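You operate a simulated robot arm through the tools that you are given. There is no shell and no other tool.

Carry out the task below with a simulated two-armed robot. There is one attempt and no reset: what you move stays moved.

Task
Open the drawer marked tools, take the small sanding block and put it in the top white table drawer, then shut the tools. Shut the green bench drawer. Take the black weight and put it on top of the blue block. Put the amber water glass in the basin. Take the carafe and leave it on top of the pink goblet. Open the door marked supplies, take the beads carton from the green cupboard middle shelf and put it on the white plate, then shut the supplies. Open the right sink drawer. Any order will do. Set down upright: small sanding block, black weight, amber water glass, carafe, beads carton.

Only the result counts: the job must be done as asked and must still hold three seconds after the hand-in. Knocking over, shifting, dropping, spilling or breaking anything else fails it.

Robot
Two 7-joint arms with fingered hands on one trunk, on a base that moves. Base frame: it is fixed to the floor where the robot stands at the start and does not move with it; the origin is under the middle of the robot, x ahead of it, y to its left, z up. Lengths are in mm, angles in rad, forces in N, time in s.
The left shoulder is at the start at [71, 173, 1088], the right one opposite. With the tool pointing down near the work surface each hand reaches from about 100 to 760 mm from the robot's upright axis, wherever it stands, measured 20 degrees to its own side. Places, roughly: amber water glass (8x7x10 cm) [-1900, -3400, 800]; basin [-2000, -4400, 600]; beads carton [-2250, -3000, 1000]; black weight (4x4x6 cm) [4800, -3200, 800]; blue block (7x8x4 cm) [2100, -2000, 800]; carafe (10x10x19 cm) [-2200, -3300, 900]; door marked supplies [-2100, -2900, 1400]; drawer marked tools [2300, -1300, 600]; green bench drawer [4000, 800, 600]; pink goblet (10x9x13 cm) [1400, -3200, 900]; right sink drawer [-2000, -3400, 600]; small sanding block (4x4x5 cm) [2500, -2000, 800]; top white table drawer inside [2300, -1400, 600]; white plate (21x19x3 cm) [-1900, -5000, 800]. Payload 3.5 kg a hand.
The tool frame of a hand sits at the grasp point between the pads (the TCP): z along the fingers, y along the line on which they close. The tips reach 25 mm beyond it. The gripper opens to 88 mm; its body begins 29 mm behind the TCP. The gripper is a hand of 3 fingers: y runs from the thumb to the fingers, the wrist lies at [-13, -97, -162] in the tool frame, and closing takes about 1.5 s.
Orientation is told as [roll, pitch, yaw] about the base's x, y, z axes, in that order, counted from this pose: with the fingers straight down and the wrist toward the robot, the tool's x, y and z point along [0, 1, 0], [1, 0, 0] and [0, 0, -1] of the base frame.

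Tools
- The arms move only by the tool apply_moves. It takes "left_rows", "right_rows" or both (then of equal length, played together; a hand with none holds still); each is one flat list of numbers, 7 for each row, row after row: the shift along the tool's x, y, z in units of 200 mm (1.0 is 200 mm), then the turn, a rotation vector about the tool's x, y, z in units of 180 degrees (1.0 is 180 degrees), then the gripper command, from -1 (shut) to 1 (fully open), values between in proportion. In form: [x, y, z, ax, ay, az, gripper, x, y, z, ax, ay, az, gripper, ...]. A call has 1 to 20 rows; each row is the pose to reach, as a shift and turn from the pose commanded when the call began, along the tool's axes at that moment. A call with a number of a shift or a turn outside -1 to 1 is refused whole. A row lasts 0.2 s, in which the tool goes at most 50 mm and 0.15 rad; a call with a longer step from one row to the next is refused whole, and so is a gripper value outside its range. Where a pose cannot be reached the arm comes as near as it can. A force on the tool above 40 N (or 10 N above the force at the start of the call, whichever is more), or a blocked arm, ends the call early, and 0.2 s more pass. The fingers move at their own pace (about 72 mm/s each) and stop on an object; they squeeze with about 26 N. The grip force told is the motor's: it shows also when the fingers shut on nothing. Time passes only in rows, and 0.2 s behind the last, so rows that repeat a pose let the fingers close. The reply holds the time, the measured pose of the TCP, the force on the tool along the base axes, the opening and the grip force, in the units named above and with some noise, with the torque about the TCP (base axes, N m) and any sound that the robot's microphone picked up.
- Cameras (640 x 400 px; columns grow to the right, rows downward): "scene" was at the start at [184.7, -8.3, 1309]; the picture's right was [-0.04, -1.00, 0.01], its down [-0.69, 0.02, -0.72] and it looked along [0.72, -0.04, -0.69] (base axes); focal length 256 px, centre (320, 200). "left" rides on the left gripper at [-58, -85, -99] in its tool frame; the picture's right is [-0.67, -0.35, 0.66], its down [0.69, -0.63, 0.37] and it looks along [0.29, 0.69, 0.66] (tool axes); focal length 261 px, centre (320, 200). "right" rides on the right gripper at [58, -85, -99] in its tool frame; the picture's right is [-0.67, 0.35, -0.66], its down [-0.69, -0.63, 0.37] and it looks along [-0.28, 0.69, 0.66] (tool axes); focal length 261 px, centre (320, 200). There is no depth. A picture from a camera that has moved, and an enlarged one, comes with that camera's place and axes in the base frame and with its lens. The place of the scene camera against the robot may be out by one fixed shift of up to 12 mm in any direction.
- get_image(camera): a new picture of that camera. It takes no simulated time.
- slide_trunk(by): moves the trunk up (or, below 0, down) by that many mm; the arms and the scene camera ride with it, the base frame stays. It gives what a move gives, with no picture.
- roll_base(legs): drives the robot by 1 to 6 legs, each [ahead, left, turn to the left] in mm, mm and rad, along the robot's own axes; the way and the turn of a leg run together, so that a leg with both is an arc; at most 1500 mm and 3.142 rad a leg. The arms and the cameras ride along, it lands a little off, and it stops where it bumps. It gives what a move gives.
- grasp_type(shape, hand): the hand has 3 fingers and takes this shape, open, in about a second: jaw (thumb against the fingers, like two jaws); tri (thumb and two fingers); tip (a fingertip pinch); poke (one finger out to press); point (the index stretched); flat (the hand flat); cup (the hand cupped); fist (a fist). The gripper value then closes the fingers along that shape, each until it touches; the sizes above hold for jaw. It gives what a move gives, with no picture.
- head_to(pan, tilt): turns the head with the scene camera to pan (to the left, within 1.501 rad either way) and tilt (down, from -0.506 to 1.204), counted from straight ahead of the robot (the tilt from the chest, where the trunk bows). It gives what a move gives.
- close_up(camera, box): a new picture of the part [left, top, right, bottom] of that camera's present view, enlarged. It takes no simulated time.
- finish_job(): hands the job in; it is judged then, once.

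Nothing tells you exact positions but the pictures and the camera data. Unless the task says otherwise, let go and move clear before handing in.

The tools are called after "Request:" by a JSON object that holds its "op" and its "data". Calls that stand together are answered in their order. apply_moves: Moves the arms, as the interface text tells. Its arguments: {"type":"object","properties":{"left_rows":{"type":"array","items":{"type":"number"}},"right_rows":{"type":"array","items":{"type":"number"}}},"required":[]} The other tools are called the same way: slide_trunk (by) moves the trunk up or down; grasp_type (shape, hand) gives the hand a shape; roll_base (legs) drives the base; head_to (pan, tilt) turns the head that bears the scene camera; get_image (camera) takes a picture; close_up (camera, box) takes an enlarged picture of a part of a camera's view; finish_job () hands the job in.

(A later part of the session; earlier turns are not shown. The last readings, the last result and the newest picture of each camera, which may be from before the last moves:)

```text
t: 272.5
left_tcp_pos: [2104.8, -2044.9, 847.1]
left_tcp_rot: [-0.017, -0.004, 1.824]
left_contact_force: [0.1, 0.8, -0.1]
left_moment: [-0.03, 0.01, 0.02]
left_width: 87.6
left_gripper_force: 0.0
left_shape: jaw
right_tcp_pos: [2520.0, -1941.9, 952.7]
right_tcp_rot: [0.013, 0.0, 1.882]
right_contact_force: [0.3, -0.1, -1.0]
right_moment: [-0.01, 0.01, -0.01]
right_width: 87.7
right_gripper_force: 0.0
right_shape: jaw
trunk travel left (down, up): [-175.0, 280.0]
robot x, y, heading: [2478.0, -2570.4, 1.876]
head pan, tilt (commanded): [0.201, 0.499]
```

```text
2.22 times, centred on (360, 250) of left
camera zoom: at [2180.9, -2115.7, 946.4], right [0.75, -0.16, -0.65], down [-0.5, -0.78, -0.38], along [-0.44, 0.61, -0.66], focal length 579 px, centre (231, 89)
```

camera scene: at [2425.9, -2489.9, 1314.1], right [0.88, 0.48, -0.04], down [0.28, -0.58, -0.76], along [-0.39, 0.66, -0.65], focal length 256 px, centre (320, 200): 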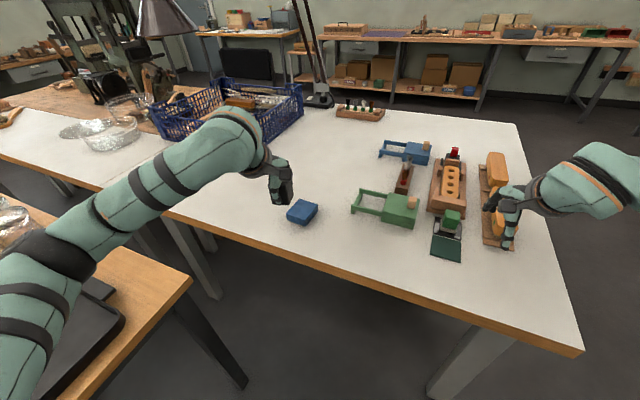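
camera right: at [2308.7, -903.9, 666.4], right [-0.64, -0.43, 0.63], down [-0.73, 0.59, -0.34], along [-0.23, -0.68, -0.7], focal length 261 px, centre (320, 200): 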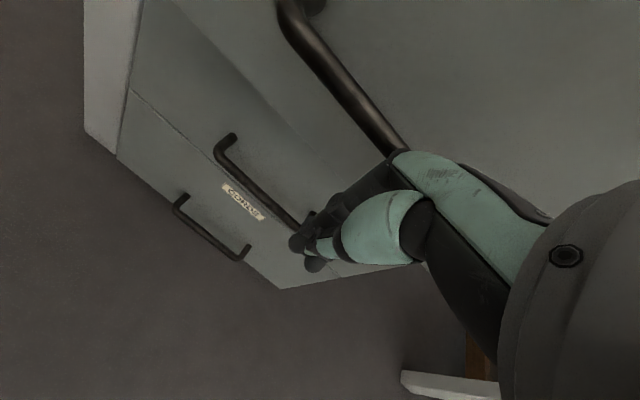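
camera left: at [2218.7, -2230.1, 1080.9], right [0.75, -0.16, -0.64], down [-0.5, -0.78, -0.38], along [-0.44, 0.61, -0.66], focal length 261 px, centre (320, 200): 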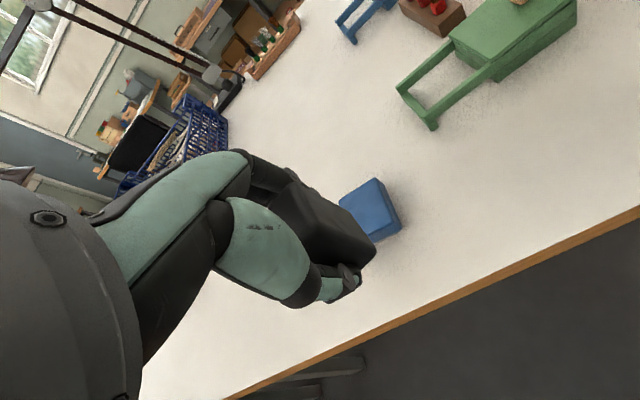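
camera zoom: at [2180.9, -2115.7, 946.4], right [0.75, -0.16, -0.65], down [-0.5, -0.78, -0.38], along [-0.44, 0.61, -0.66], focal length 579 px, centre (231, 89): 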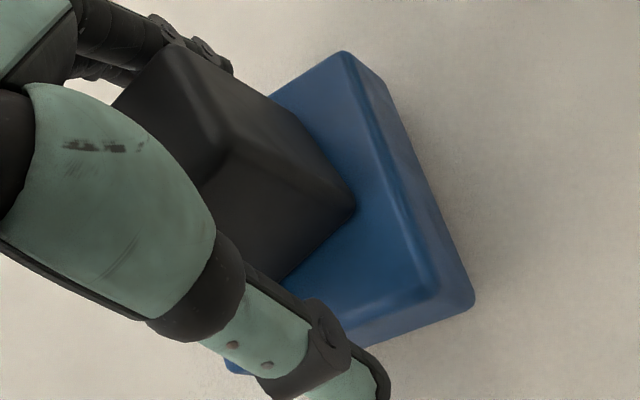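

The weight stands on the blue block. I lift the hand straight up.

Request:
{"op": "apply_moves", "data": {"left_rows": [0, 0, -0.06, 0, 0, 0, 1, 0, 0, -0.15, 0, 0, 0, 1, 0, 0, -0.3, 0, 0, 0, 1, 0, 0, -0.5, 0, 0, 0, 1, 0, 0, -0.7, 0, 0, 0, 1]}}

Request:
{"op": "close_up", "data": {"camera": "scene", "box": [230, 150, 390, 270]}}

Request:
{"op": "get_image", "data": {"camera": "left"}}

```text
t: 273.7
left_tcp_pos: [2102.7, -2046.8, 987.4]
left_tcp_rot: [-0.02, -0.006, 1.826]
left_contact_force: [-0.3, -0.3, -0.3]
left_moment: [0.0, 0.01, -0.04]
left_width: 87.6
left_gripper_force: 0.0
left_shape: jaw
right_tcp_pos: [2520.8, -1942.2, 954.1]
right_tcp_rot: [0.013, -0.002, 1.884]
right_contact_force: [0.3, -0.1, -0.9]
right_moment: [-0.03, 0.02, -0.03]
right_width: 87.4
right_gripper_force: 0.1
right_shape: jaw
trunk travel left (down, up): [-175.0, 280.0]
robot x, y, heading: [2472.6, -2573.9, 1.876]
head pan, tilt (commanded): [0.201, 0.499]
```

```text
3.33 times, centred on (310, 210) of scene
camera zoom: at [2399.7, -2404.5, 1314.3], right [0.88, 0.48, -0.04], down [0.28, -0.58, -0.76], along [-0.39, 0.66, -0.64], focal length 854 px, centre (353, 167)
```

zoom: 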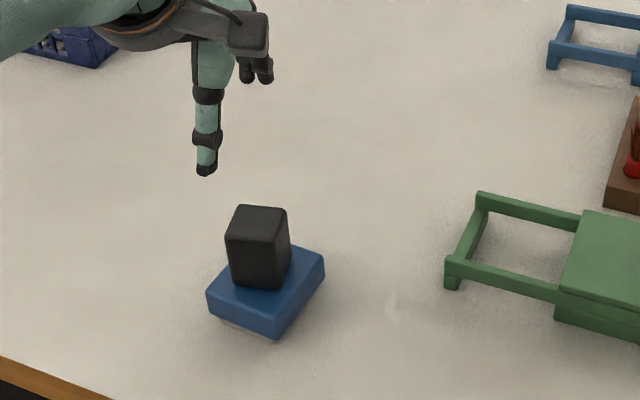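

```text
taken
camera left: at [2178.8, -2116.1, 1087.3], right [0.75, -0.16, -0.65], down [-0.5, -0.78, -0.38], along [-0.44, 0.61, -0.66], focal length 261 px, centre (320, 200)
```

left: 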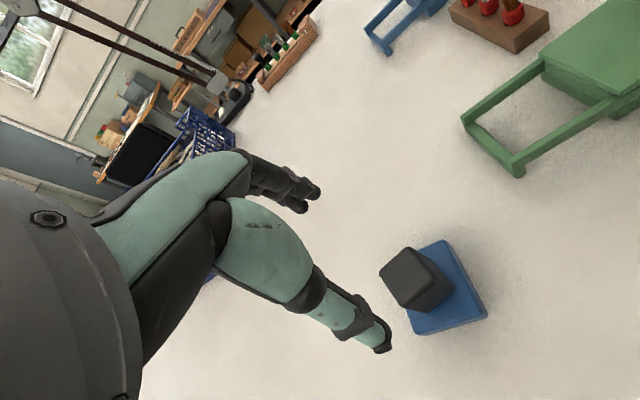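

The weight is in place. I back off and turn to look at the region beyond the glass table for a way to the sink.

Request:
{"op": "roll_base", "data": {"legs": [[-500, 0, 0], [-300, -300, 0], [0, 0, 1.25]]}}

Request:
{"op": "head_to", "data": {"pan": 0.3, "tilt": 0.2}}

Request:
{"op": "get_image", "data": {"camera": "scene"}}

Request:
{"op": "head_to", "data": {"pan": -0.3, "tilt": 0.2}}

Request:
{"op": "get_image", "data": {"camera": "scene"}}

```text
t: 281.9
left_tcp_pos: [2383.3, -3430.1, 986.8]
left_tcp_rot: [-0.017, -0.005, 3.073]
left_contact_force: [0.7, 0.1, 0.4]
left_moment: [0.01, 0.03, 0.04]
left_width: 87.6
left_gripper_force: 0.0
left_shape: jaw
right_tcp_pos: [2417.3, -2999.8, 953.4]
right_tcp_rot: [0.012, 0.0, 3.133]
right_contact_force: [-0.4, -0.8, -1.3]
right_moment: [0.0, -0.03, 0.02]
right_width: 87.8
right_gripper_force: 0.1
right_shape: jaw
trunk travel left (down, up): [-175.0, 280.0]
robot x, y, heading: [3002.0, -3242.8, 3.124]
head pan, tilt (commanded): [0.201, 0.499]
```

```text
t: 282.8
left_tcp_pos: [2384.4, -3429.2, 987.8]
left_tcp_rot: [-0.017, -0.005, 3.072]
left_contact_force: [-0.1, -1.0, 0.7]
left_moment: [0.01, 0.0, 0.02]
left_width: 87.5
left_gripper_force: 0.1
left_shape: jaw
right_tcp_pos: [2417.5, -2998.3, 952.1]
right_tcp_rot: [0.012, 0.0, 3.133]
right_contact_force: [-0.7, 0.9, -0.2]
right_moment: [-0.04, 0.02, 0.04]
right_width: 87.8
right_gripper_force: 0.1
right_shape: jaw
trunk travel left (down, up): [-175.0, 280.0]
robot x, y, heading: [3003.0, -3243.0, 3.124]
head pan, tilt (commanded): [0.3, 0.201]
```

```text
taken
camera scene: at [2806.1, -3270.5, 1341.2], right [-0.27, 0.96, -0.06], down [0.39, 0.05, -0.92], along [-0.88, -0.28, -0.39], focal length 256 px, centre (320, 200)
```

scene: 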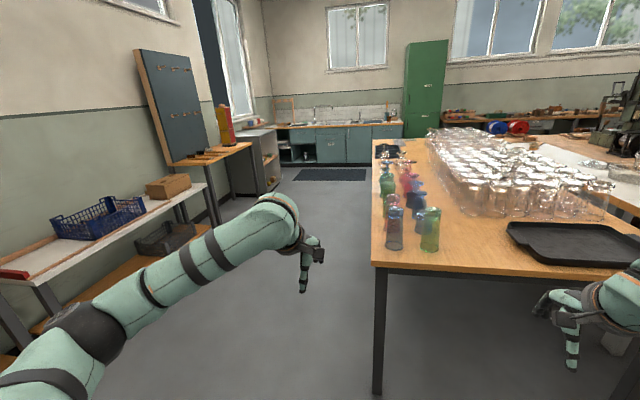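

```text
t: 283.8
left_tcp_pos: [2384.3, -3429.6, 986.4]
left_tcp_rot: [-0.02, -0.005, 3.073]
left_contact_force: [-0.1, -0.6, -0.1]
left_moment: [-0.01, 0.02, 0.03]
left_width: 88.0
left_gripper_force: 0.0
left_shape: jaw
right_tcp_pos: [2417.3, -2999.5, 954.7]
right_tcp_rot: [0.013, 0.0, 3.132]
right_contact_force: [0.3, -0.1, 0.4]
right_moment: [0.0, -0.01, -0.05]
right_width: 87.9
right_gripper_force: 0.0
right_shape: jaw
trunk travel left (down, up): [-175.0, 280.0]
robot x, y, heading: [3004.1, -3241.8, 3.127]
head pan, tilt (commanded): [-0.3, 0.201]
```

```text
taken
camera scene: at [2807.0, -3215.5, 1341.3], right [0.3, 0.95, 0.06], down [0.39, -0.07, -0.92], along [-0.87, 0.3, -0.39], focal length 256 px, centre (320, 200)
```

scene: 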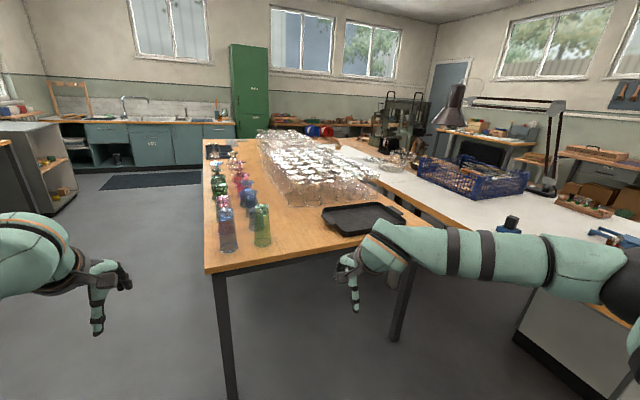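

There is a clear aisle between the glass table and the wall bench, leading to the sink and the green cupboard. I zoom in on the coloured glasses and the sink side.

Request:
{"op": "close_up", "data": {"camera": "scene", "box": [190, 130, 290, 260]}}

Request:
{"op": "close_up", "data": {"camera": "scene", "box": [40, 40, 280, 190]}}

Request:
{"op": "head_to", "data": {"pan": 0.2, "tilt": 0.1}}

Request:
{"op": "close_up", "data": {"camera": "scene", "box": [200, 100, 480, 275]}}

```text
3.08 times, centred on (240, 195) of scene
camera zoom: at [2807.0, -3215.5, 1341.3], right [0.3, 0.95, 0.06], down [0.39, -0.07, -0.92], along [-0.87, 0.3, -0.39], focal length 789 px, centre (566, 215)
```

zoom: 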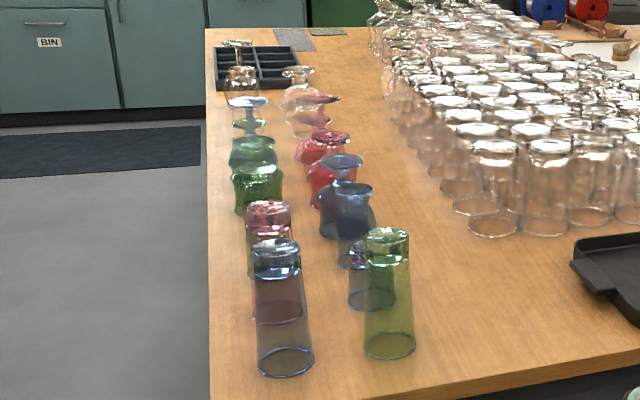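

```text
2.67 times, centred on (160, 115) of scene
camera zoom: at [2807.0, -3215.5, 1341.3], right [0.3, 0.95, 0.06], down [0.39, -0.07, -0.92], along [-0.87, 0.3, -0.39], focal length 684 px, centre (747, 427)
```

zoom: 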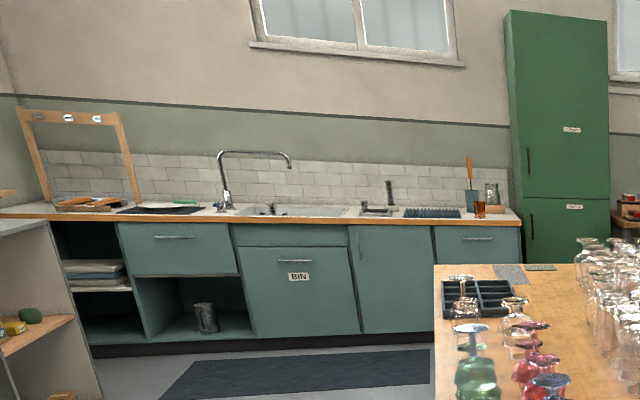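

```text
t: 284.7
left_tcp_pos: [2384.1, -3429.8, 988.1]
left_tcp_rot: [-0.017, -0.005, 3.074]
left_contact_force: [-0.3, 0.9, 0.0]
left_moment: [0.02, -0.01, -0.01]
left_width: 87.7
left_gripper_force: 0.0
left_shape: jaw
right_tcp_pos: [2417.3, -2999.6, 953.8]
right_tcp_rot: [0.012, 0.0, 3.133]
right_contact_force: [0.7, 0.0, 0.2]
right_moment: [-0.03, -0.03, 0.0]
right_width: 87.7
right_gripper_force: 0.1
right_shape: jaw
trunk travel left (down, up): [-175.0, 280.0]
robot x, y, heading: [3004.8, -3241.0, 3.13]
head pan, tilt (commanded): [0.201, 0.099]
```

```text
2.29 times, centred on (340, 188) of scene
camera zoom: at [2803.2, -3261.2, 1350.2], right [-0.18, 0.98, -0.04], down [0.3, 0.01, -0.95], along [-0.94, -0.18, -0.3], focal length 586 px, centre (274, 229)
```

zoom: 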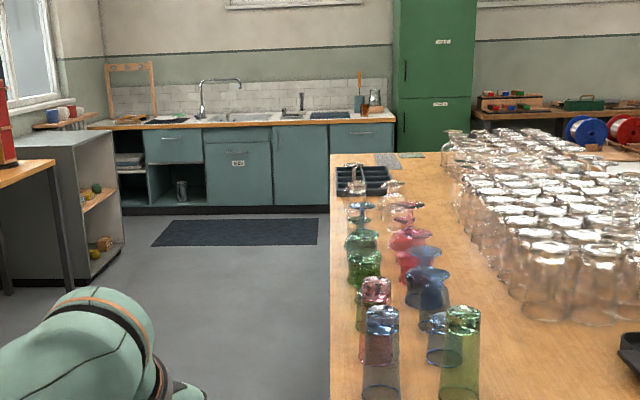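

Now I drive down the aisle toward the sink counter.

Request:
{"op": "roll_base", "data": {"legs": [[0, 0, 0.088], [0, 560, 0], [1000, 0, 0], [700, 0, 0]]}}

Request:
{"op": "head_to", "data": {"pan": -1.1, "tilt": 0.35}}

Request:
{"op": "get_image", "data": {"camera": "scene"}}

```text
t: 296.6
left_tcp_pos: [737.3, -4159.2, 988.2]
left_tcp_rot: [-0.017, -0.005, -3.119]
left_contact_force: [1.1, 0.9, 0.7]
left_moment: [0.0, -0.01, 0.02]
left_width: 87.6
left_gripper_force: 0.2
left_shape: jaw
right_tcp_pos: [731.3, -3727.8, 953.9]
right_tcp_rot: [0.011, 0.0, -3.062]
right_contact_force: [0.8, 0.3, 0.5]
right_moment: [0.01, 0.0, 0.02]
right_width: 87.7
right_gripper_force: 0.0
right_shape: jaw
trunk travel left (down, up): [-175.0, 280.0]
robot x, y, heading: [1336.6, -3920.6, -3.067]
head pan, tilt (commanded): [0.201, 0.099]
```

```text
t: 298.1
left_tcp_pos: [736.9, -4159.8, 987.4]
left_tcp_rot: [-0.018, -0.005, -3.121]
left_contact_force: [-0.1, 1.5, 0.4]
left_moment: [-0.03, -0.01, -0.02]
left_width: 87.9
left_gripper_force: 0.0
left_shape: jaw
right_tcp_pos: [732.2, -3728.2, 953.0]
right_tcp_rot: [0.012, -0.001, -3.061]
right_contact_force: [0.3, 0.3, 0.1]
right_moment: [0.01, -0.01, 0.05]
right_width: 87.7
right_gripper_force: 0.0
right_shape: jaw
trunk travel left (down, up): [-175.0, 280.0]
robot x, y, heading: [1339.8, -3916.1, -3.07]
head pan, tilt (commanded): [-1.1, 0.351]
```

```text
taken
camera scene: at [1183.7, -3849.7, 1337.2], right [0.84, 0.52, 0.18], down [0.37, -0.28, -0.89], along [-0.41, 0.81, -0.42], focal length 256 px, centre (320, 200)
```

scene: 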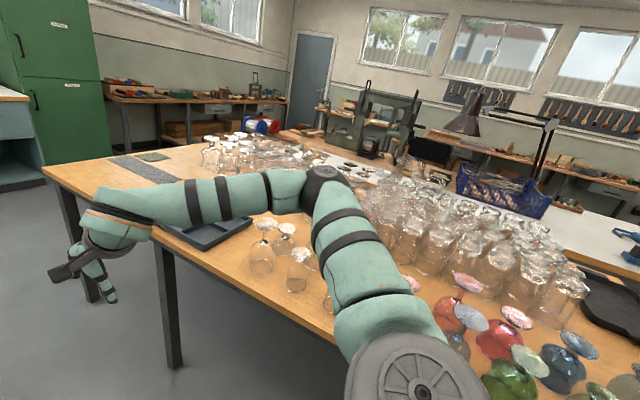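

Request:
{"op": "close_up", "data": {"camera": "scene", "box": [400, 250, 640, 400]}}

Request:
{"op": "head_to", "data": {"pan": -1.45, "tilt": 0.5}}

Request:
{"op": "get_image", "data": {"camera": "scene"}}

```text
2.67 times, centred on (520, 325) of scene
camera zoom: at [1183.7, -3849.7, 1337.2], right [0.84, 0.52, 0.18], down [0.37, -0.28, -0.89], along [-0.41, 0.81, -0.42], focal length 684 px, centre (-213, -133)
```

zoom: 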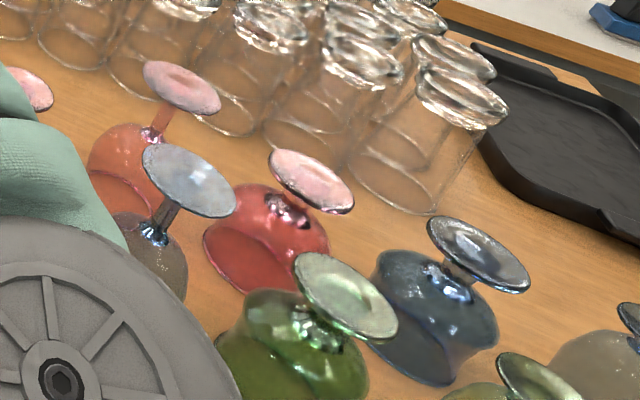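

```text
t: 298.9
left_tcp_pos: [737.4, -4160.6, 986.8]
left_tcp_rot: [-0.018, -0.006, -3.12]
left_contact_force: [0.1, -0.2, 0.2]
left_moment: [-0.01, -0.03, 0.01]
left_width: 87.6
left_gripper_force: 0.0
left_shape: jaw
right_tcp_pos: [731.2, -3728.5, 952.0]
right_tcp_rot: [0.012, 0.0, -3.061]
right_contact_force: [0.5, 0.5, 0.2]
right_moment: [-0.01, 0.01, -0.01]
right_width: 87.6
right_gripper_force: 0.1
right_shape: jaw
trunk travel left (down, up): [-175.0, 280.0]
robot x, y, heading: [1338.9, -3917.4, -3.07]
head pan, tilt (commanded): [-1.45, 0.499]
```

```text
taken
camera scene: at [1216.5, -3839.9, 1330.2], right [0.96, 0.19, 0.2], down [0.27, -0.46, -0.85], along [-0.07, 0.87, -0.49], focal length 256 px, centre (320, 200)
```

scene: 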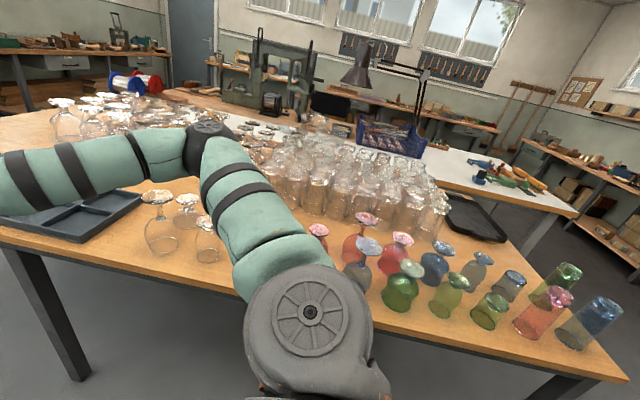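

The pink goblet is the squat inverted one near (1431,-3189). Next I drive on to the sink counter.

Request:
{"op": "roll_base", "data": {"legs": [[1200, 0, 0], [1150, 0, 0]]}}

Request:
{"op": "head_to", "data": {"pan": -0.35, "tilt": 0.2}}

Request:
{"op": "get_image", "data": {"camera": "scene"}}

Request:
{"op": "head_to", "data": {"pan": 0.4, "tilt": 0.35}}

Request:
{"op": "get_image", "data": {"camera": "scene"}}

```text
t: 310.5
left_tcp_pos: [-1611.8, -4302.3, 986.4]
left_tcp_rot: [-0.017, -0.004, -3.13]
left_contact_force: [0.1, 0.1, -0.2]
left_moment: [0.02, 0.01, 0.01]
left_width: 87.6
left_gripper_force: 0.1
left_shape: jaw
right_tcp_pos: [-1613.5, -3872.9, 953.7]
right_tcp_rot: [0.012, 0.0, -3.071]
right_contact_force: [-0.3, 0.1, 0.2]
right_moment: [0.03, -0.01, -0.01]
right_width: 87.5
right_gripper_force: 0.1
right_shape: jaw
trunk travel left (down, up): [-175.0, 280.0]
robot x, y, heading: [-1009.4, -4067.2, -3.074]
head pan, tilt (commanded): [-1.45, 0.499]
```

```text
t: 311.8
left_tcp_pos: [-1612.1, -4302.1, 987.0]
left_tcp_rot: [-0.018, -0.007, -3.129]
left_contact_force: [0.5, 0.1, 0.4]
left_moment: [-0.01, 0.0, -0.02]
left_width: 87.5
left_gripper_force: 0.1
left_shape: jaw
right_tcp_pos: [-1612.5, -3871.0, 953.4]
right_tcp_rot: [0.01, 0.0, -3.07]
right_contact_force: [0.2, 0.0, 0.9]
right_moment: [0.0, 0.01, -0.02]
right_width: 87.3
right_gripper_force: 0.1
right_shape: jaw
trunk travel left (down, up): [-175.0, 280.0]
robot x, y, heading: [-1013.7, -4069.7, -3.074]
head pan, tilt (commanded): [-0.351, 0.201]
```

```text
taken
camera scene: at [-1206.8, -4050.9, 1341.6], right [0.28, 0.96, 0.07], down [0.39, -0.04, -0.92], along [-0.88, 0.28, -0.38], focal length 256 px, centre (320, 200)
```

scene: 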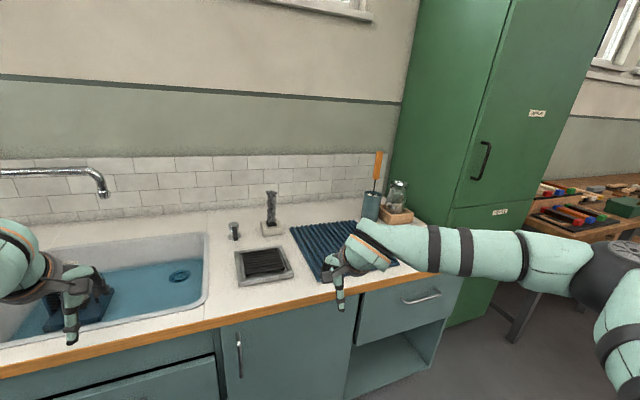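

```text
t: 312.9
left_tcp_pos: [-1612.3, -4303.2, 986.7]
left_tcp_rot: [-0.016, -0.006, -3.129]
left_contact_force: [0.7, 0.3, -0.1]
left_moment: [0.01, 0.04, -0.03]
left_width: 87.8
left_gripper_force: 0.2
left_shape: jaw
right_tcp_pos: [-1613.4, -3872.0, 954.0]
right_tcp_rot: [0.011, 0.0, -3.07]
right_contact_force: [0.5, 0.2, -0.1]
right_moment: [-0.01, 0.0, -0.01]
right_width: 87.8
right_gripper_force: 0.1
right_shape: jaw
trunk travel left (down, up): [-175.0, 280.0]
robot x, y, heading: [-1012.1, -4069.5, -3.081]
head pan, tilt (commanded): [0.4, 0.351]
```

```text
taken
camera scene: at [-1198.0, -4118.7, 1328.2], right [-0.44, 0.9, -0.08], down [0.49, 0.16, -0.85], along [-0.75, -0.41, -0.51], focal length 256 px, centre (320, 200)
```

scene: 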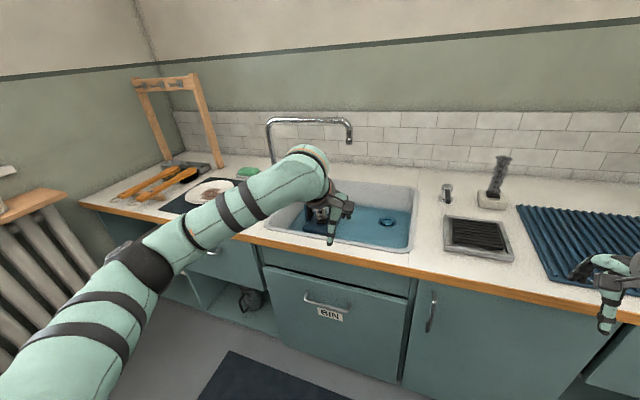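

I see the basin, the ribbed drainboard, the carafe on a wooden coaster, and the green cupboard. I move right along the counter to look at the glass and carafe.

Request:
{"op": "roll_base", "data": {"legs": [[0, -560, 0.012], [100, 0, 0]]}}

Request:
{"op": "head_to", "data": {"pan": -0.1, "tilt": 0.35}}

Request:
{"op": "get_image", "data": {"camera": "scene"}}

Request:
{"op": "get_image", "data": {"camera": "right"}}

```text
t: 316.9
left_tcp_pos: [-1746.1, -3761.4, 986.8]
left_tcp_rot: [-0.018, -0.003, -3.116]
left_contact_force: [0.3, 0.6, 0.0]
left_moment: [0.0, 0.0, -0.03]
left_width: 87.4
left_gripper_force: 0.1
left_shape: jaw
right_tcp_pos: [-1753.3, -3329.5, 953.3]
right_tcp_rot: [0.011, 0.0, -3.057]
right_contact_force: [-0.1, -0.3, 0.5]
right_moment: [0.04, 0.02, 0.01]
right_width: 87.6
right_gripper_force: 0.1
right_shape: jaw
trunk travel left (down, up): [-175.0, 280.0]
robot x, y, heading: [-1147.0, -3516.3, -3.063]
head pan, tilt (commanded): [0.4, 0.351]
```

```text
t: 317.8
left_tcp_pos: [-1745.8, -3761.7, 987.0]
left_tcp_rot: [-0.018, -0.005, -3.118]
left_contact_force: [0.6, -0.8, 0.1]
left_moment: [-0.01, 0.01, 0.0]
left_width: 87.5
left_gripper_force: 0.1
left_shape: jaw
right_tcp_pos: [-1751.5, -3330.9, 954.3]
right_tcp_rot: [0.013, 0.001, -3.058]
right_contact_force: [0.1, 0.7, -0.2]
right_moment: [0.03, 0.01, -0.01]
right_width: 87.6
right_gripper_force: 0.1
right_shape: jaw
trunk travel left (down, up): [-175.0, 280.0]
robot x, y, heading: [-1146.9, -3516.3, -3.067]
head pan, tilt (commanded): [-0.099, 0.351]
```

```text
taken
camera scene: at [-1343.7, -3527.4, 1326.9], right [0.02, 1.0, 0.02], down [0.53, 0.01, -0.85], along [-0.85, 0.03, -0.53], focal length 256 px, centre (320, 200)
```

scene: 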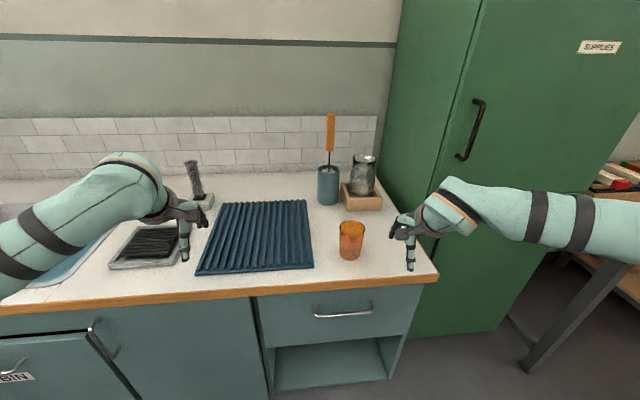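

```text
taken
camera right: at [-1662.3, -3379.6, 1053.9], right [-0.4, 0.65, 0.65], down [0.57, 0.73, -0.37], along [-0.72, 0.22, -0.66], focal length 261 px, centre (320, 200)
```

right: 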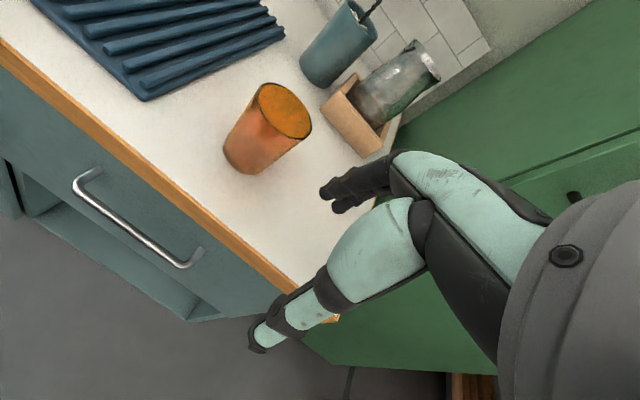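

Request:
{"op": "close_up", "data": {"camera": "scene", "box": [290, 100, 450, 290]}}

Request:
{"op": "close_up", "data": {"camera": "right", "box": [200, 0, 460, 190]}}

Request:
{"op": "get_image", "data": {"camera": "left"}}

```text
2.11 times, centred on (370, 195) of scene
camera zoom: at [-1343.7, -3527.4, 1326.9], right [0.02, 1.0, 0.02], down [0.53, 0.01, -0.85], along [-0.85, 0.03, -0.53], focal length 540 px, centre (215, 210)
```

zoom: 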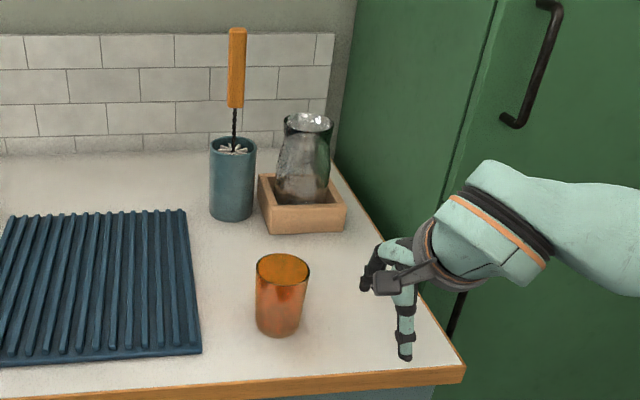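

```text
2.11 times, centred on (330, 95) of right
camera zoom: at [-1662.3, -3379.6, 1053.9], right [-0.4, 0.65, 0.65], down [0.57, 0.73, -0.37], along [-0.72, 0.22, -0.66], focal length 549 px, centre (299, 421)
```

zoom: 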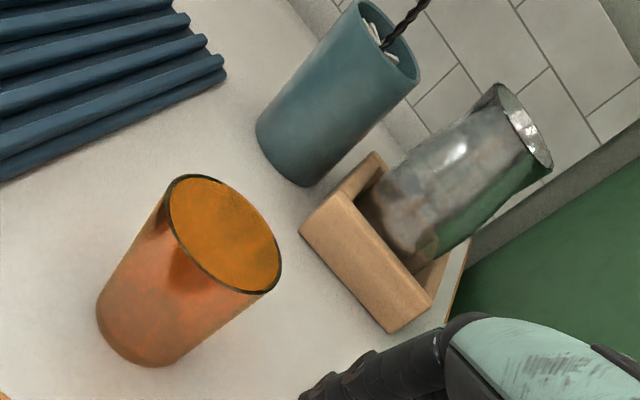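

```text
taken
camera left: at [-1661.1, -3704.2, 1086.8], right [0.33, 0.69, -0.65], down [0.64, -0.66, -0.38], along [-0.69, -0.29, -0.66], focal length 261 px, centre (320, 200)
```

left: 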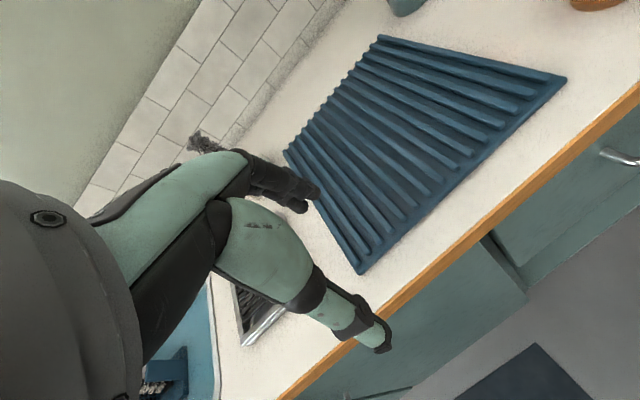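

The amber glass is at about (-1905,-3416), rim about 72 mm wide at z≈880. I drive 150 mm closer and put the right hand above it.

Request:
{"op": "roll_base", "data": {"legs": [[150, 0, 0]]}}

Request:
{"op": "apply_moves", "data": {"right_rows": [0.1, 0, 0, 0, 0, 0, 1, 0.2, 0.02, 0, 0, 0, 0, 1, 0.3, 0.03, 0, 0, 0, 0, 1, 0.35, 0.05, 0, 0, 0, 0, 1]}}

Request:
{"op": "get_image", "data": {"camera": "right"}}

Request:
{"op": "get_image", "data": {"camera": "scene"}}

```text
t: 319.2
left_tcp_pos: [-1893.7, -3773.8, 988.3]
left_tcp_rot: [-0.016, -0.006, -3.114]
left_contact_force: [0.1, -0.3, 0.4]
left_moment: [-0.03, 0.0, 0.01]
left_width: 87.4
left_gripper_force: 0.0
left_shape: jaw
right_tcp_pos: [-1902.1, -3342.9, 953.6]
right_tcp_rot: [0.011, -0.004, -3.057]
right_contact_force: [-0.3, -0.6, 0.1]
right_moment: [0.0, 0.03, -0.03]
right_width: 87.5
right_gripper_force: 0.1
right_shape: jaw
trunk travel left (down, up): [-175.0, 280.0]
robot x, y, heading: [-1295.1, -3530.4, -3.061]
head pan, tilt (commanded): [-0.099, 0.351]
```

```text
t: 320.2
left_tcp_pos: [-1894.3, -3773.0, 987.1]
left_tcp_rot: [-0.018, -0.005, -3.115]
left_contact_force: [-0.1, 0.1, -0.3]
left_moment: [-0.01, -0.01, -0.03]
left_width: 87.8
left_gripper_force: 0.1
left_shape: jaw
right_tcp_pos: [-1905.1, -3413.5, 954.8]
right_tcp_rot: [0.011, 0.002, -3.058]
right_contact_force: [0.5, 0.7, -0.1]
right_moment: [0.03, -0.01, -0.03]
right_width: 87.7
right_gripper_force: 0.0
right_shape: jaw
trunk travel left (down, up): [-175.0, 280.0]
robot x, y, heading: [-1296.3, -3529.4, -3.065]
head pan, tilt (commanded): [-0.099, 0.351]
```

```text
taken
camera right: at [-1815.3, -3462.8, 1054.5], right [-0.4, 0.65, 0.65], down [0.57, 0.73, -0.37], along [-0.72, 0.22, -0.66], focal length 261 px, centre (320, 200)
```

right: 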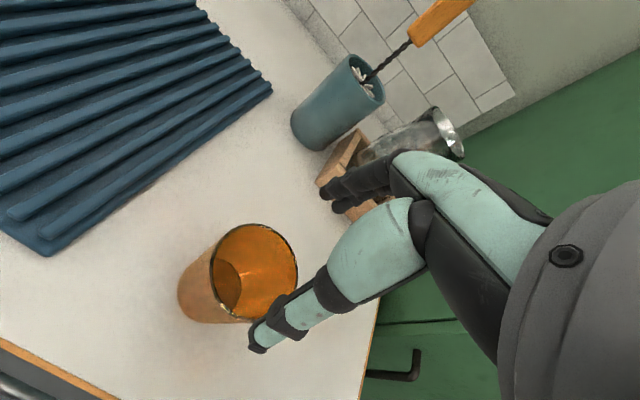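

```text
taken
camera scene: at [-1492.9, -3539.2, 1326.8], right [0.02, 1.0, 0.02], down [0.53, 0.01, -0.85], along [-0.85, 0.03, -0.53], focal length 256 px, centre (320, 200)
```

scene: 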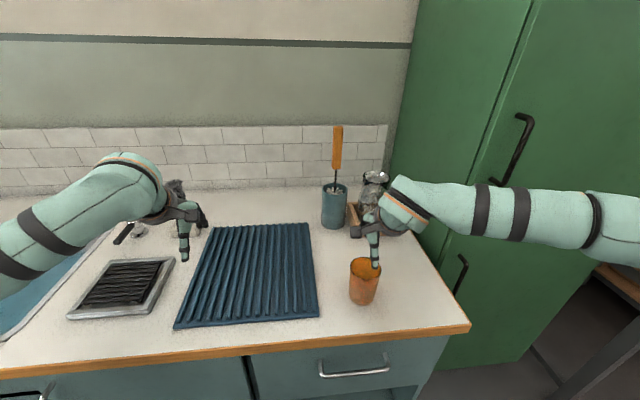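

The glass rim is centred under the hand. I lower until the fingertips are just above the rim and check.

Request:
{"op": "apply_moves", "data": {"right_rows": [0, 0, 0.1, 0, 0, 0, 1, 0, 0, 0.2, 0, 0, 0, 1]}}

Request:
{"op": "close_up", "data": {"camera": "right", "box": [160, 180, 400, 380]}}

Request:
{"op": "close_up", "data": {"camera": "scene", "box": [310, 190, 430, 320]}}

```text
t: 320.8
left_tcp_pos: [-1894.9, -3774.3, 987.2]
left_tcp_rot: [-0.017, -0.003, -3.115]
left_contact_force: [0.8, -0.3, -0.4]
left_moment: [0.04, 0.02, 0.01]
left_width: 87.5
left_gripper_force: 0.0
left_shape: jaw
right_tcp_pos: [-1905.9, -3414.6, 913.1]
right_tcp_rot: [0.01, -0.001, -3.056]
right_contact_force: [-0.5, -0.5, -0.2]
right_moment: [-0.01, -0.01, 0.01]
right_width: 87.7
right_gripper_force: 0.1
right_shape: jaw
trunk travel left (down, up): [-175.0, 280.0]
robot x, y, heading: [-1290.8, -3527.6, -3.067]
head pan, tilt (commanded): [-0.099, 0.351]
```

```text
2.00 times, centred on (280, 280) of right
camera zoom: at [-1815.6, -3462.8, 1013.9], right [-0.4, 0.65, 0.65], down [0.57, 0.73, -0.37], along [-0.72, 0.22, -0.66], focal length 521 px, centre (400, 40)
```

zoom: 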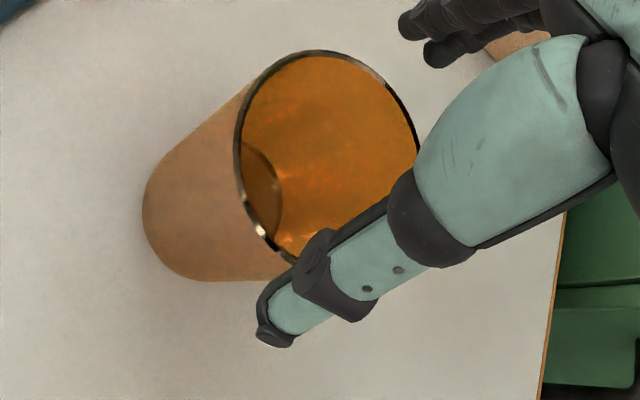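

```text
3.08 times, centred on (370, 255) of scene
camera zoom: at [-1493.3, -3538.9, 1326.7], right [0.02, 1.0, 0.02], down [0.53, 0.01, -0.85], along [-0.85, 0.03, -0.53], focal length 789 px, centre (166, 31)
```

zoom: 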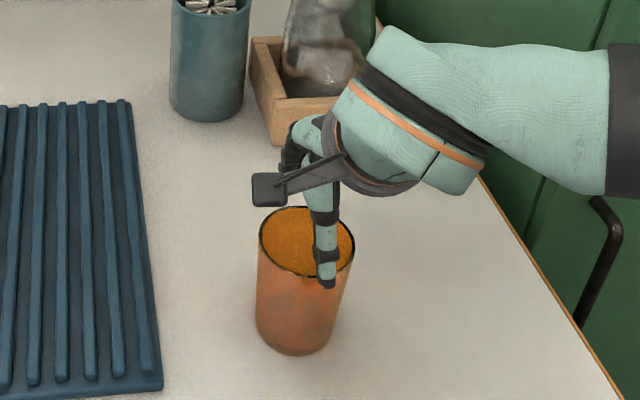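

The rim sits between thumb and fingers. I shift 5 mm left, go down around the glass and close gently.

Request:
{"op": "apply_moves", "data": {"right_rows": [0.025, -0.008, 0, 0, 0, 0, 1, 0.025, -0.008, 0.08, 0, 0, 0, 1, 0.025, -0.008, 0.16, 0, 0, 0, 1, 0.025, -0.008, 0.24, 0, 0, 0, 1, 0.025, -0.008, 0.265, 0, 0, 0, 1]}}

Request:
{"op": "close_up", "data": {"camera": "right", "box": [160, 180, 400, 380]}}

Request:
{"op": "close_up", "data": {"camera": "scene", "box": [310, 190, 430, 320]}}

```text
t: 322.0
left_tcp_pos: [-1894.5, -3773.8, 987.3]
left_tcp_rot: [-0.017, -0.005, -3.116]
left_contact_force: [-0.6, -0.2, 0.3]
left_moment: [0.01, 0.01, 0.0]
left_width: 87.6
left_gripper_force: 0.0
left_shape: jaw
right_tcp_pos: [-1902.9, -3418.5, 861.4]
right_tcp_rot: [0.013, -0.002, -3.055]
right_contact_force: [-1.5, -1.2, 1.9]
right_moment: [0.03, 0.02, 0.03]
right_width: 87.7
right_gripper_force: 0.1
right_shape: jaw
trunk travel left (down, up): [-175.0, 280.0]
robot x, y, heading: [-1297.5, -3529.1, -3.063]
head pan, tilt (commanded): [-0.099, 0.351]
```

```text
2.00 times, centred on (280, 280) of right
camera zoom: at [-1813.5, -3468.1, 962.3], right [-0.4, 0.65, 0.65], down [0.57, 0.73, -0.37], along [-0.72, 0.22, -0.66], focal length 521 px, centre (400, 40)
```

zoom: 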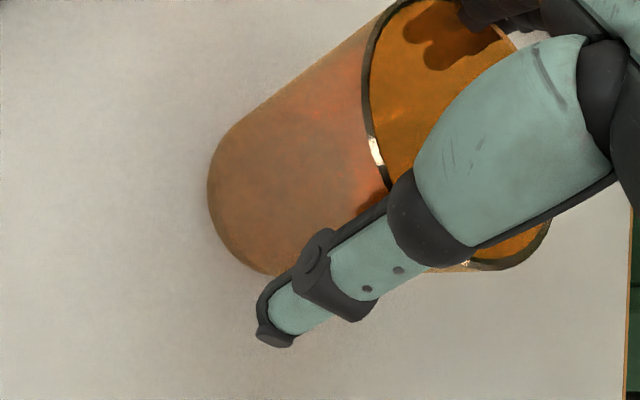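

```text
3.08 times, centred on (370, 255) of scene
camera zoom: at [-1492.7, -3539.2, 1326.9], right [0.02, 1.0, 0.02], down [0.53, 0.01, -0.85], along [-0.85, 0.03, -0.53], focal length 789 px, centre (166, 31)
```

zoom: 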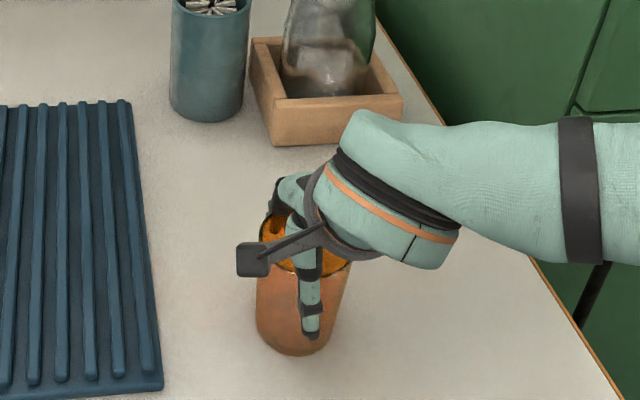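

Thumb and fingers are outside the glass. I close on it.

Request:
{"op": "apply_moves", "data": {"right_rows": [0, 0, 0, 0, 0, 0, 0.7, 0, 0, 0, 0, 0, 0, 0.5, 0, 0, 0, 0, 0, 0, 0.3, 0, 0, 0, 0, 0, 0, 0, 0, 0, 0, 0, 0, 0, -0.5, 0, 0, 0, 0, 0, 0, -1, 0, 0, 0, 0, 0, 0, -1]}}

Request:
{"op": "get_image", "data": {"camera": "right"}}

Request:
{"op": "close_up", "data": {"camera": "scene", "box": [310, 190, 430, 320]}}

```text
t: 323.6
left_tcp_pos: [-1895.1, -3773.3, 987.7]
left_tcp_rot: [-0.015, -0.003, -3.115]
left_contact_force: [0.1, -0.1, -0.1]
left_moment: [0.02, 0.01, 0.01]
left_width: 87.5
left_gripper_force: 0.1
left_shape: jaw
right_tcp_pos: [-1903.7, -3418.4, 861.7]
right_tcp_rot: [0.012, 0.001, -3.056]
right_contact_force: [-0.3, -0.6, 0.0]
right_moment: [-0.02, 0.01, 0.02]
right_width: 52.5
right_gripper_force: 25.9
right_shape: jaw
trunk travel left (down, up): [-175.0, 280.0]
robot x, y, heading: [-1294.3, -3527.9, -3.066]
head pan, tilt (commanded): [-0.099, 0.351]
```

```text
taken
camera right: at [-1813.7, -3467.8, 961.8], right [-0.4, 0.65, 0.65], down [0.57, 0.73, -0.37], along [-0.72, 0.22, -0.66], focal length 261 px, centre (320, 200)
```

right: 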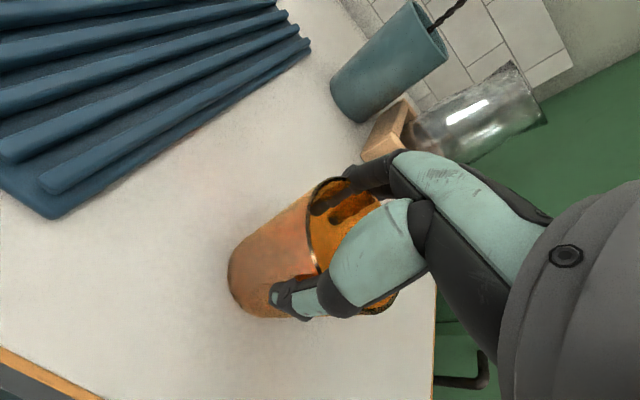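

```text
3.08 times, centred on (370, 255) of scene
camera zoom: at [-1493.2, -3539.0, 1326.7], right [0.02, 1.0, 0.02], down [0.53, 0.01, -0.85], along [-0.85, 0.03, -0.53], focal length 789 px, centre (166, 31)
```

zoom: 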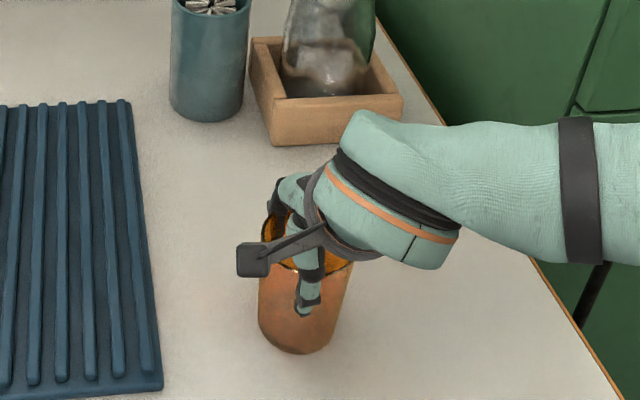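

Held (52 mm, 26 N). I lift it slowly.

Request:
{"op": "apply_moves", "data": {"right_rows": [0, 0, -0.05, 0, 0, 0, -1, 0, 0, -0.12, 0, 0, 0, -1, 0, 0, -0.22, 0, 0, 0, -1, 0, 0, -0.34, 0, 0, 0, -1, 0, 0, -0.46, 0, 0, 0, -1, 0, 0, -0.58, 0, 0, 0, -1, 0, 0, -0.7, 0, 0, 0, -1]}}

Request:
{"op": "get_image", "data": {"camera": "right"}}

Request:
{"op": "get_image", "data": {"camera": "scene"}}

```text
t: 325.2
left_tcp_pos: [-1893.8, -3773.0, 987.2]
left_tcp_rot: [-0.018, -0.006, -3.117]
left_contact_force: [0.6, 0.2, 0.3]
left_moment: [0.01, -0.01, 0.01]
left_width: 87.6
left_gripper_force: 0.1
left_shape: jaw
right_tcp_pos: [-1903.5, -3418.4, 1002.2]
right_tcp_rot: [0.013, 0.0, -3.055]
right_contact_force: [0.2, 0.4, -1.5]
right_moment: [-0.03, -0.02, -0.02]
right_width: 52.5
right_gripper_force: 26.0
right_shape: jaw
trunk travel left (down, up): [-175.0, 280.0]
robot x, y, heading: [-1295.3, -3527.1, -3.059]
head pan, tilt (commanded): [-0.099, 0.351]
```

```text
taken
camera right: at [-1814.0, -3467.0, 1102.7], right [-0.41, 0.65, 0.65], down [0.57, 0.73, -0.37], along [-0.72, 0.22, -0.66], focal length 261 px, centre (320, 200)
```

right: 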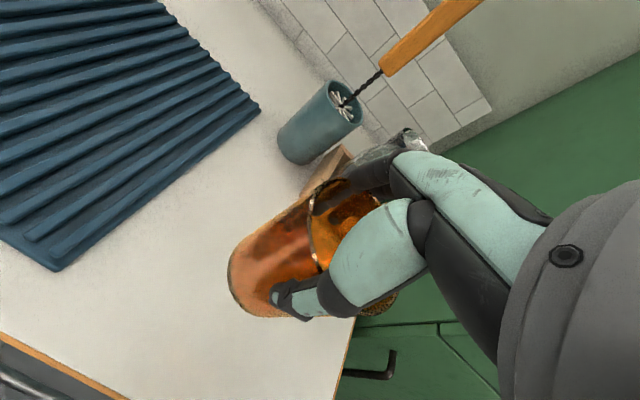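

```text
taken
camera scene: at [-1492.8, -3539.1, 1326.8], right [0.02, 1.0, 0.02], down [0.53, 0.01, -0.85], along [-0.85, 0.03, -0.53], focal length 256 px, centre (320, 200)
```

scene: 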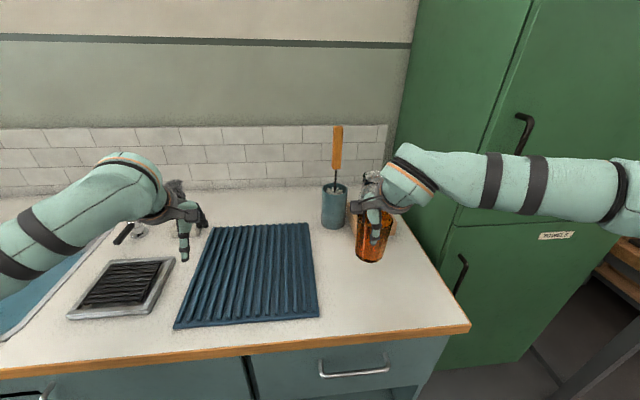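

The glass is lifted. I back off from the counter and slide left toward the basin.

Request:
{"op": "roll_base", "data": {"legs": [[-250, 0, 0], [0, 980, 0]]}}

Request:
{"op": "head_to", "data": {"pan": -0.1, "tilt": 0.35}}

Request:
{"op": "get_image", "data": {"camera": "scene"}}

Request:
{"op": "get_image", "data": {"camera": "right"}}

```text
t: 331.7
left_tcp_pos: [-1567.4, -4741.6, 987.9]
left_tcp_rot: [-0.017, -0.004, -3.116]
left_contact_force: [0.3, 0.4, -0.9]
left_moment: [0.01, 0.03, 0.02]
left_width: 87.8
left_gripper_force: 0.0
left_shape: jaw
right_tcp_pos: [-1577.3, -4385.8, 1001.0]
right_tcp_rot: [0.013, 0.0, -3.056]
right_contact_force: [-1.0, -0.5, -2.5]
right_moment: [-0.04, -0.03, -0.06]
right_width: 52.6
right_gripper_force: 25.5
right_shape: jaw
trunk travel left (down, up): [-175.0, 280.0]
robot x, y, heading: [-968.8, -4497.0, -3.066]
head pan, tilt (commanded): [-0.099, 0.351]
```

```text
t: 332.3
left_tcp_pos: [-1567.9, -4741.4, 986.2]
left_tcp_rot: [-0.016, -0.003, -3.116]
left_contact_force: [1.2, 0.0, -0.1]
left_moment: [-0.01, 0.02, -0.02]
left_width: 87.6
left_gripper_force: 0.1
left_shape: jaw
right_tcp_pos: [-1578.6, -4386.9, 1001.7]
right_tcp_rot: [0.011, 0.0, -3.057]
right_contact_force: [-0.2, 0.6, -2.2]
right_moment: [-0.04, -0.02, -0.02]
right_width: 52.6
right_gripper_force: 26.0
right_shape: jaw
trunk travel left (down, up): [-175.0, 280.0]
robot x, y, heading: [-970.7, -4493.8, -3.064]
head pan, tilt (commanded): [-0.099, 0.351]
```

```text
taken
camera scene: at [-1166.9, -4506.8, 1326.7], right [0.02, 1.0, 0.02], down [0.53, 0.01, -0.85], along [-0.85, 0.03, -0.53], focal length 256 px, centre (320, 200)
```

scene: 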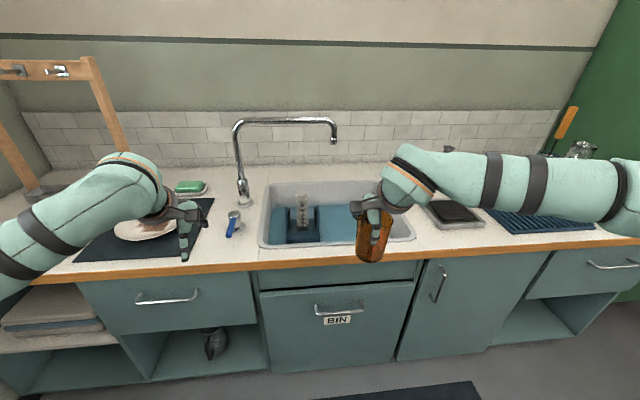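

```text
taken
camera right: at [-1488.2, -4434.9, 1102.1], right [-0.41, 0.65, 0.65], down [0.57, 0.73, -0.37], along [-0.72, 0.22, -0.66], focal length 261 px, centre (320, 200)
```

right: 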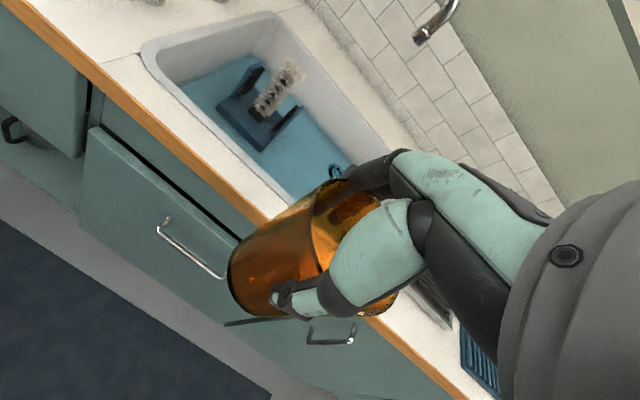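

The basin spans about x -1790…-2190, y -4690…-4186; a dark rack with a brush is in its left part and the tap's spout hangs over the middle. I draw the left hand in, then drive closer, aiming at the free right part.

Request:
{"op": "apply_moves", "data": {"left_rows": [0.05, -0.12, 0, 0, 0, 0, 1, 0.1, -0.24, 0, 0, 0, 0, 1, 0.15, -0.36, 0, 0, 0, 0, 1, 0.2, -0.48, 0, 0, 0, 0, 1]}}

Request:
{"op": "roll_base", "data": {"legs": [[280, -90, 0]]}}

Request:
{"op": "head_to", "data": {"pan": -0.1, "tilt": 0.55}}

Request:
{"op": "get_image", "data": {"camera": "scene"}}

Request:
{"op": "get_image", "data": {"camera": "right"}}

```text
t: 333.3
left_tcp_pos: [-1469.1, -4780.2, 986.1]
left_tcp_rot: [-0.019, -0.007, -3.115]
left_contact_force: [0.1, -0.2, 0.1]
left_moment: [-0.01, -0.02, 0.03]
left_width: 87.6
left_gripper_force: 0.0
left_shape: jaw
right_tcp_pos: [-1577.2, -4385.8, 1002.7]
right_tcp_rot: [0.011, -0.004, -3.057]
right_contact_force: [-0.3, -0.1, -2.2]
right_moment: [-0.06, -0.02, 0.0]
right_width: 52.5
right_gripper_force: 26.0
right_shape: jaw
trunk travel left (down, up): [-175.0, 280.0]
robot x, y, heading: [-968.7, -4497.4, -3.068]
head pan, tilt (commanded): [-0.099, 0.351]
```

```text
t: 335.4
left_tcp_pos: [-1757.7, -4711.9, 986.4]
left_tcp_rot: [-0.018, -0.006, -3.11]
left_contact_force: [-0.2, 0.4, -0.6]
left_moment: [-0.04, 0.05, -0.02]
left_width: 87.7
left_gripper_force: 0.1
left_shape: jaw
right_tcp_pos: [-1866.5, -4319.7, 1002.4]
right_tcp_rot: [0.014, -0.002, -3.052]
right_contact_force: [-1.0, 0.0, -2.3]
right_moment: [-0.04, -0.01, 0.0]
right_width: 52.4
right_gripper_force: 26.3
right_shape: jaw
trunk travel left (down, up): [-175.0, 280.0]
robot x, y, heading: [-1256.7, -4427.3, -3.059]
head pan, tilt (commanded): [-0.099, 0.351]
```

```text
t: 336.1
left_tcp_pos: [-1756.9, -4712.6, 986.9]
left_tcp_rot: [-0.017, -0.003, -3.111]
left_contact_force: [0.0, 0.0, -0.1]
left_moment: [-0.02, -0.01, 0.02]
left_width: 87.6
left_gripper_force: 0.0
left_shape: jaw
right_tcp_pos: [-1866.2, -4319.4, 1000.4]
right_tcp_rot: [0.011, 0.0, -3.052]
right_contact_force: [-0.8, 0.1, -2.9]
right_moment: [-0.02, 0.03, 0.0]
right_width: 52.3
right_gripper_force: 25.7
right_shape: jaw
trunk travel left (down, up): [-175.0, 280.0]
robot x, y, heading: [-1260.1, -4430.6, -3.059]
head pan, tilt (commanded): [-0.099, 0.55]
```

```text
taken
camera scene: at [-1448.0, -4438.1, 1309.5], right [0.02, 1.0, 0.02], down [0.69, 0.0, -0.73], along [-0.73, 0.03, -0.69], focal length 256 px, centre (320, 200)
```

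scene: 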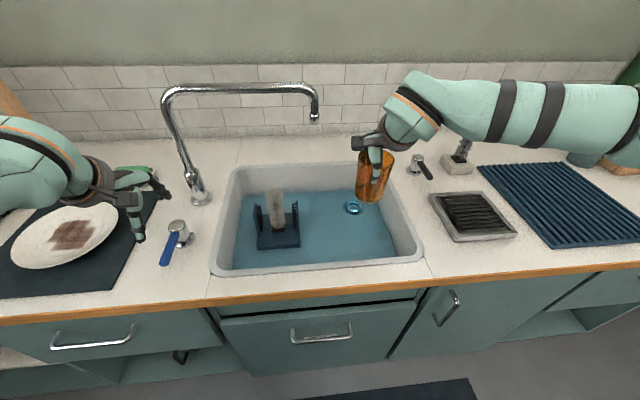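

```text
taken
camera right: at [-1776.5, -4367.7, 1102.0], right [-0.41, 0.64, 0.65], down [0.57, 0.73, -0.37], along [-0.72, 0.21, -0.66], focal length 261 px, centre (320, 200)
```

right: 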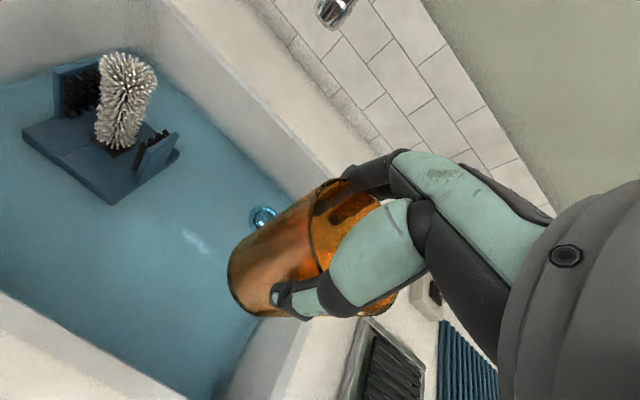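

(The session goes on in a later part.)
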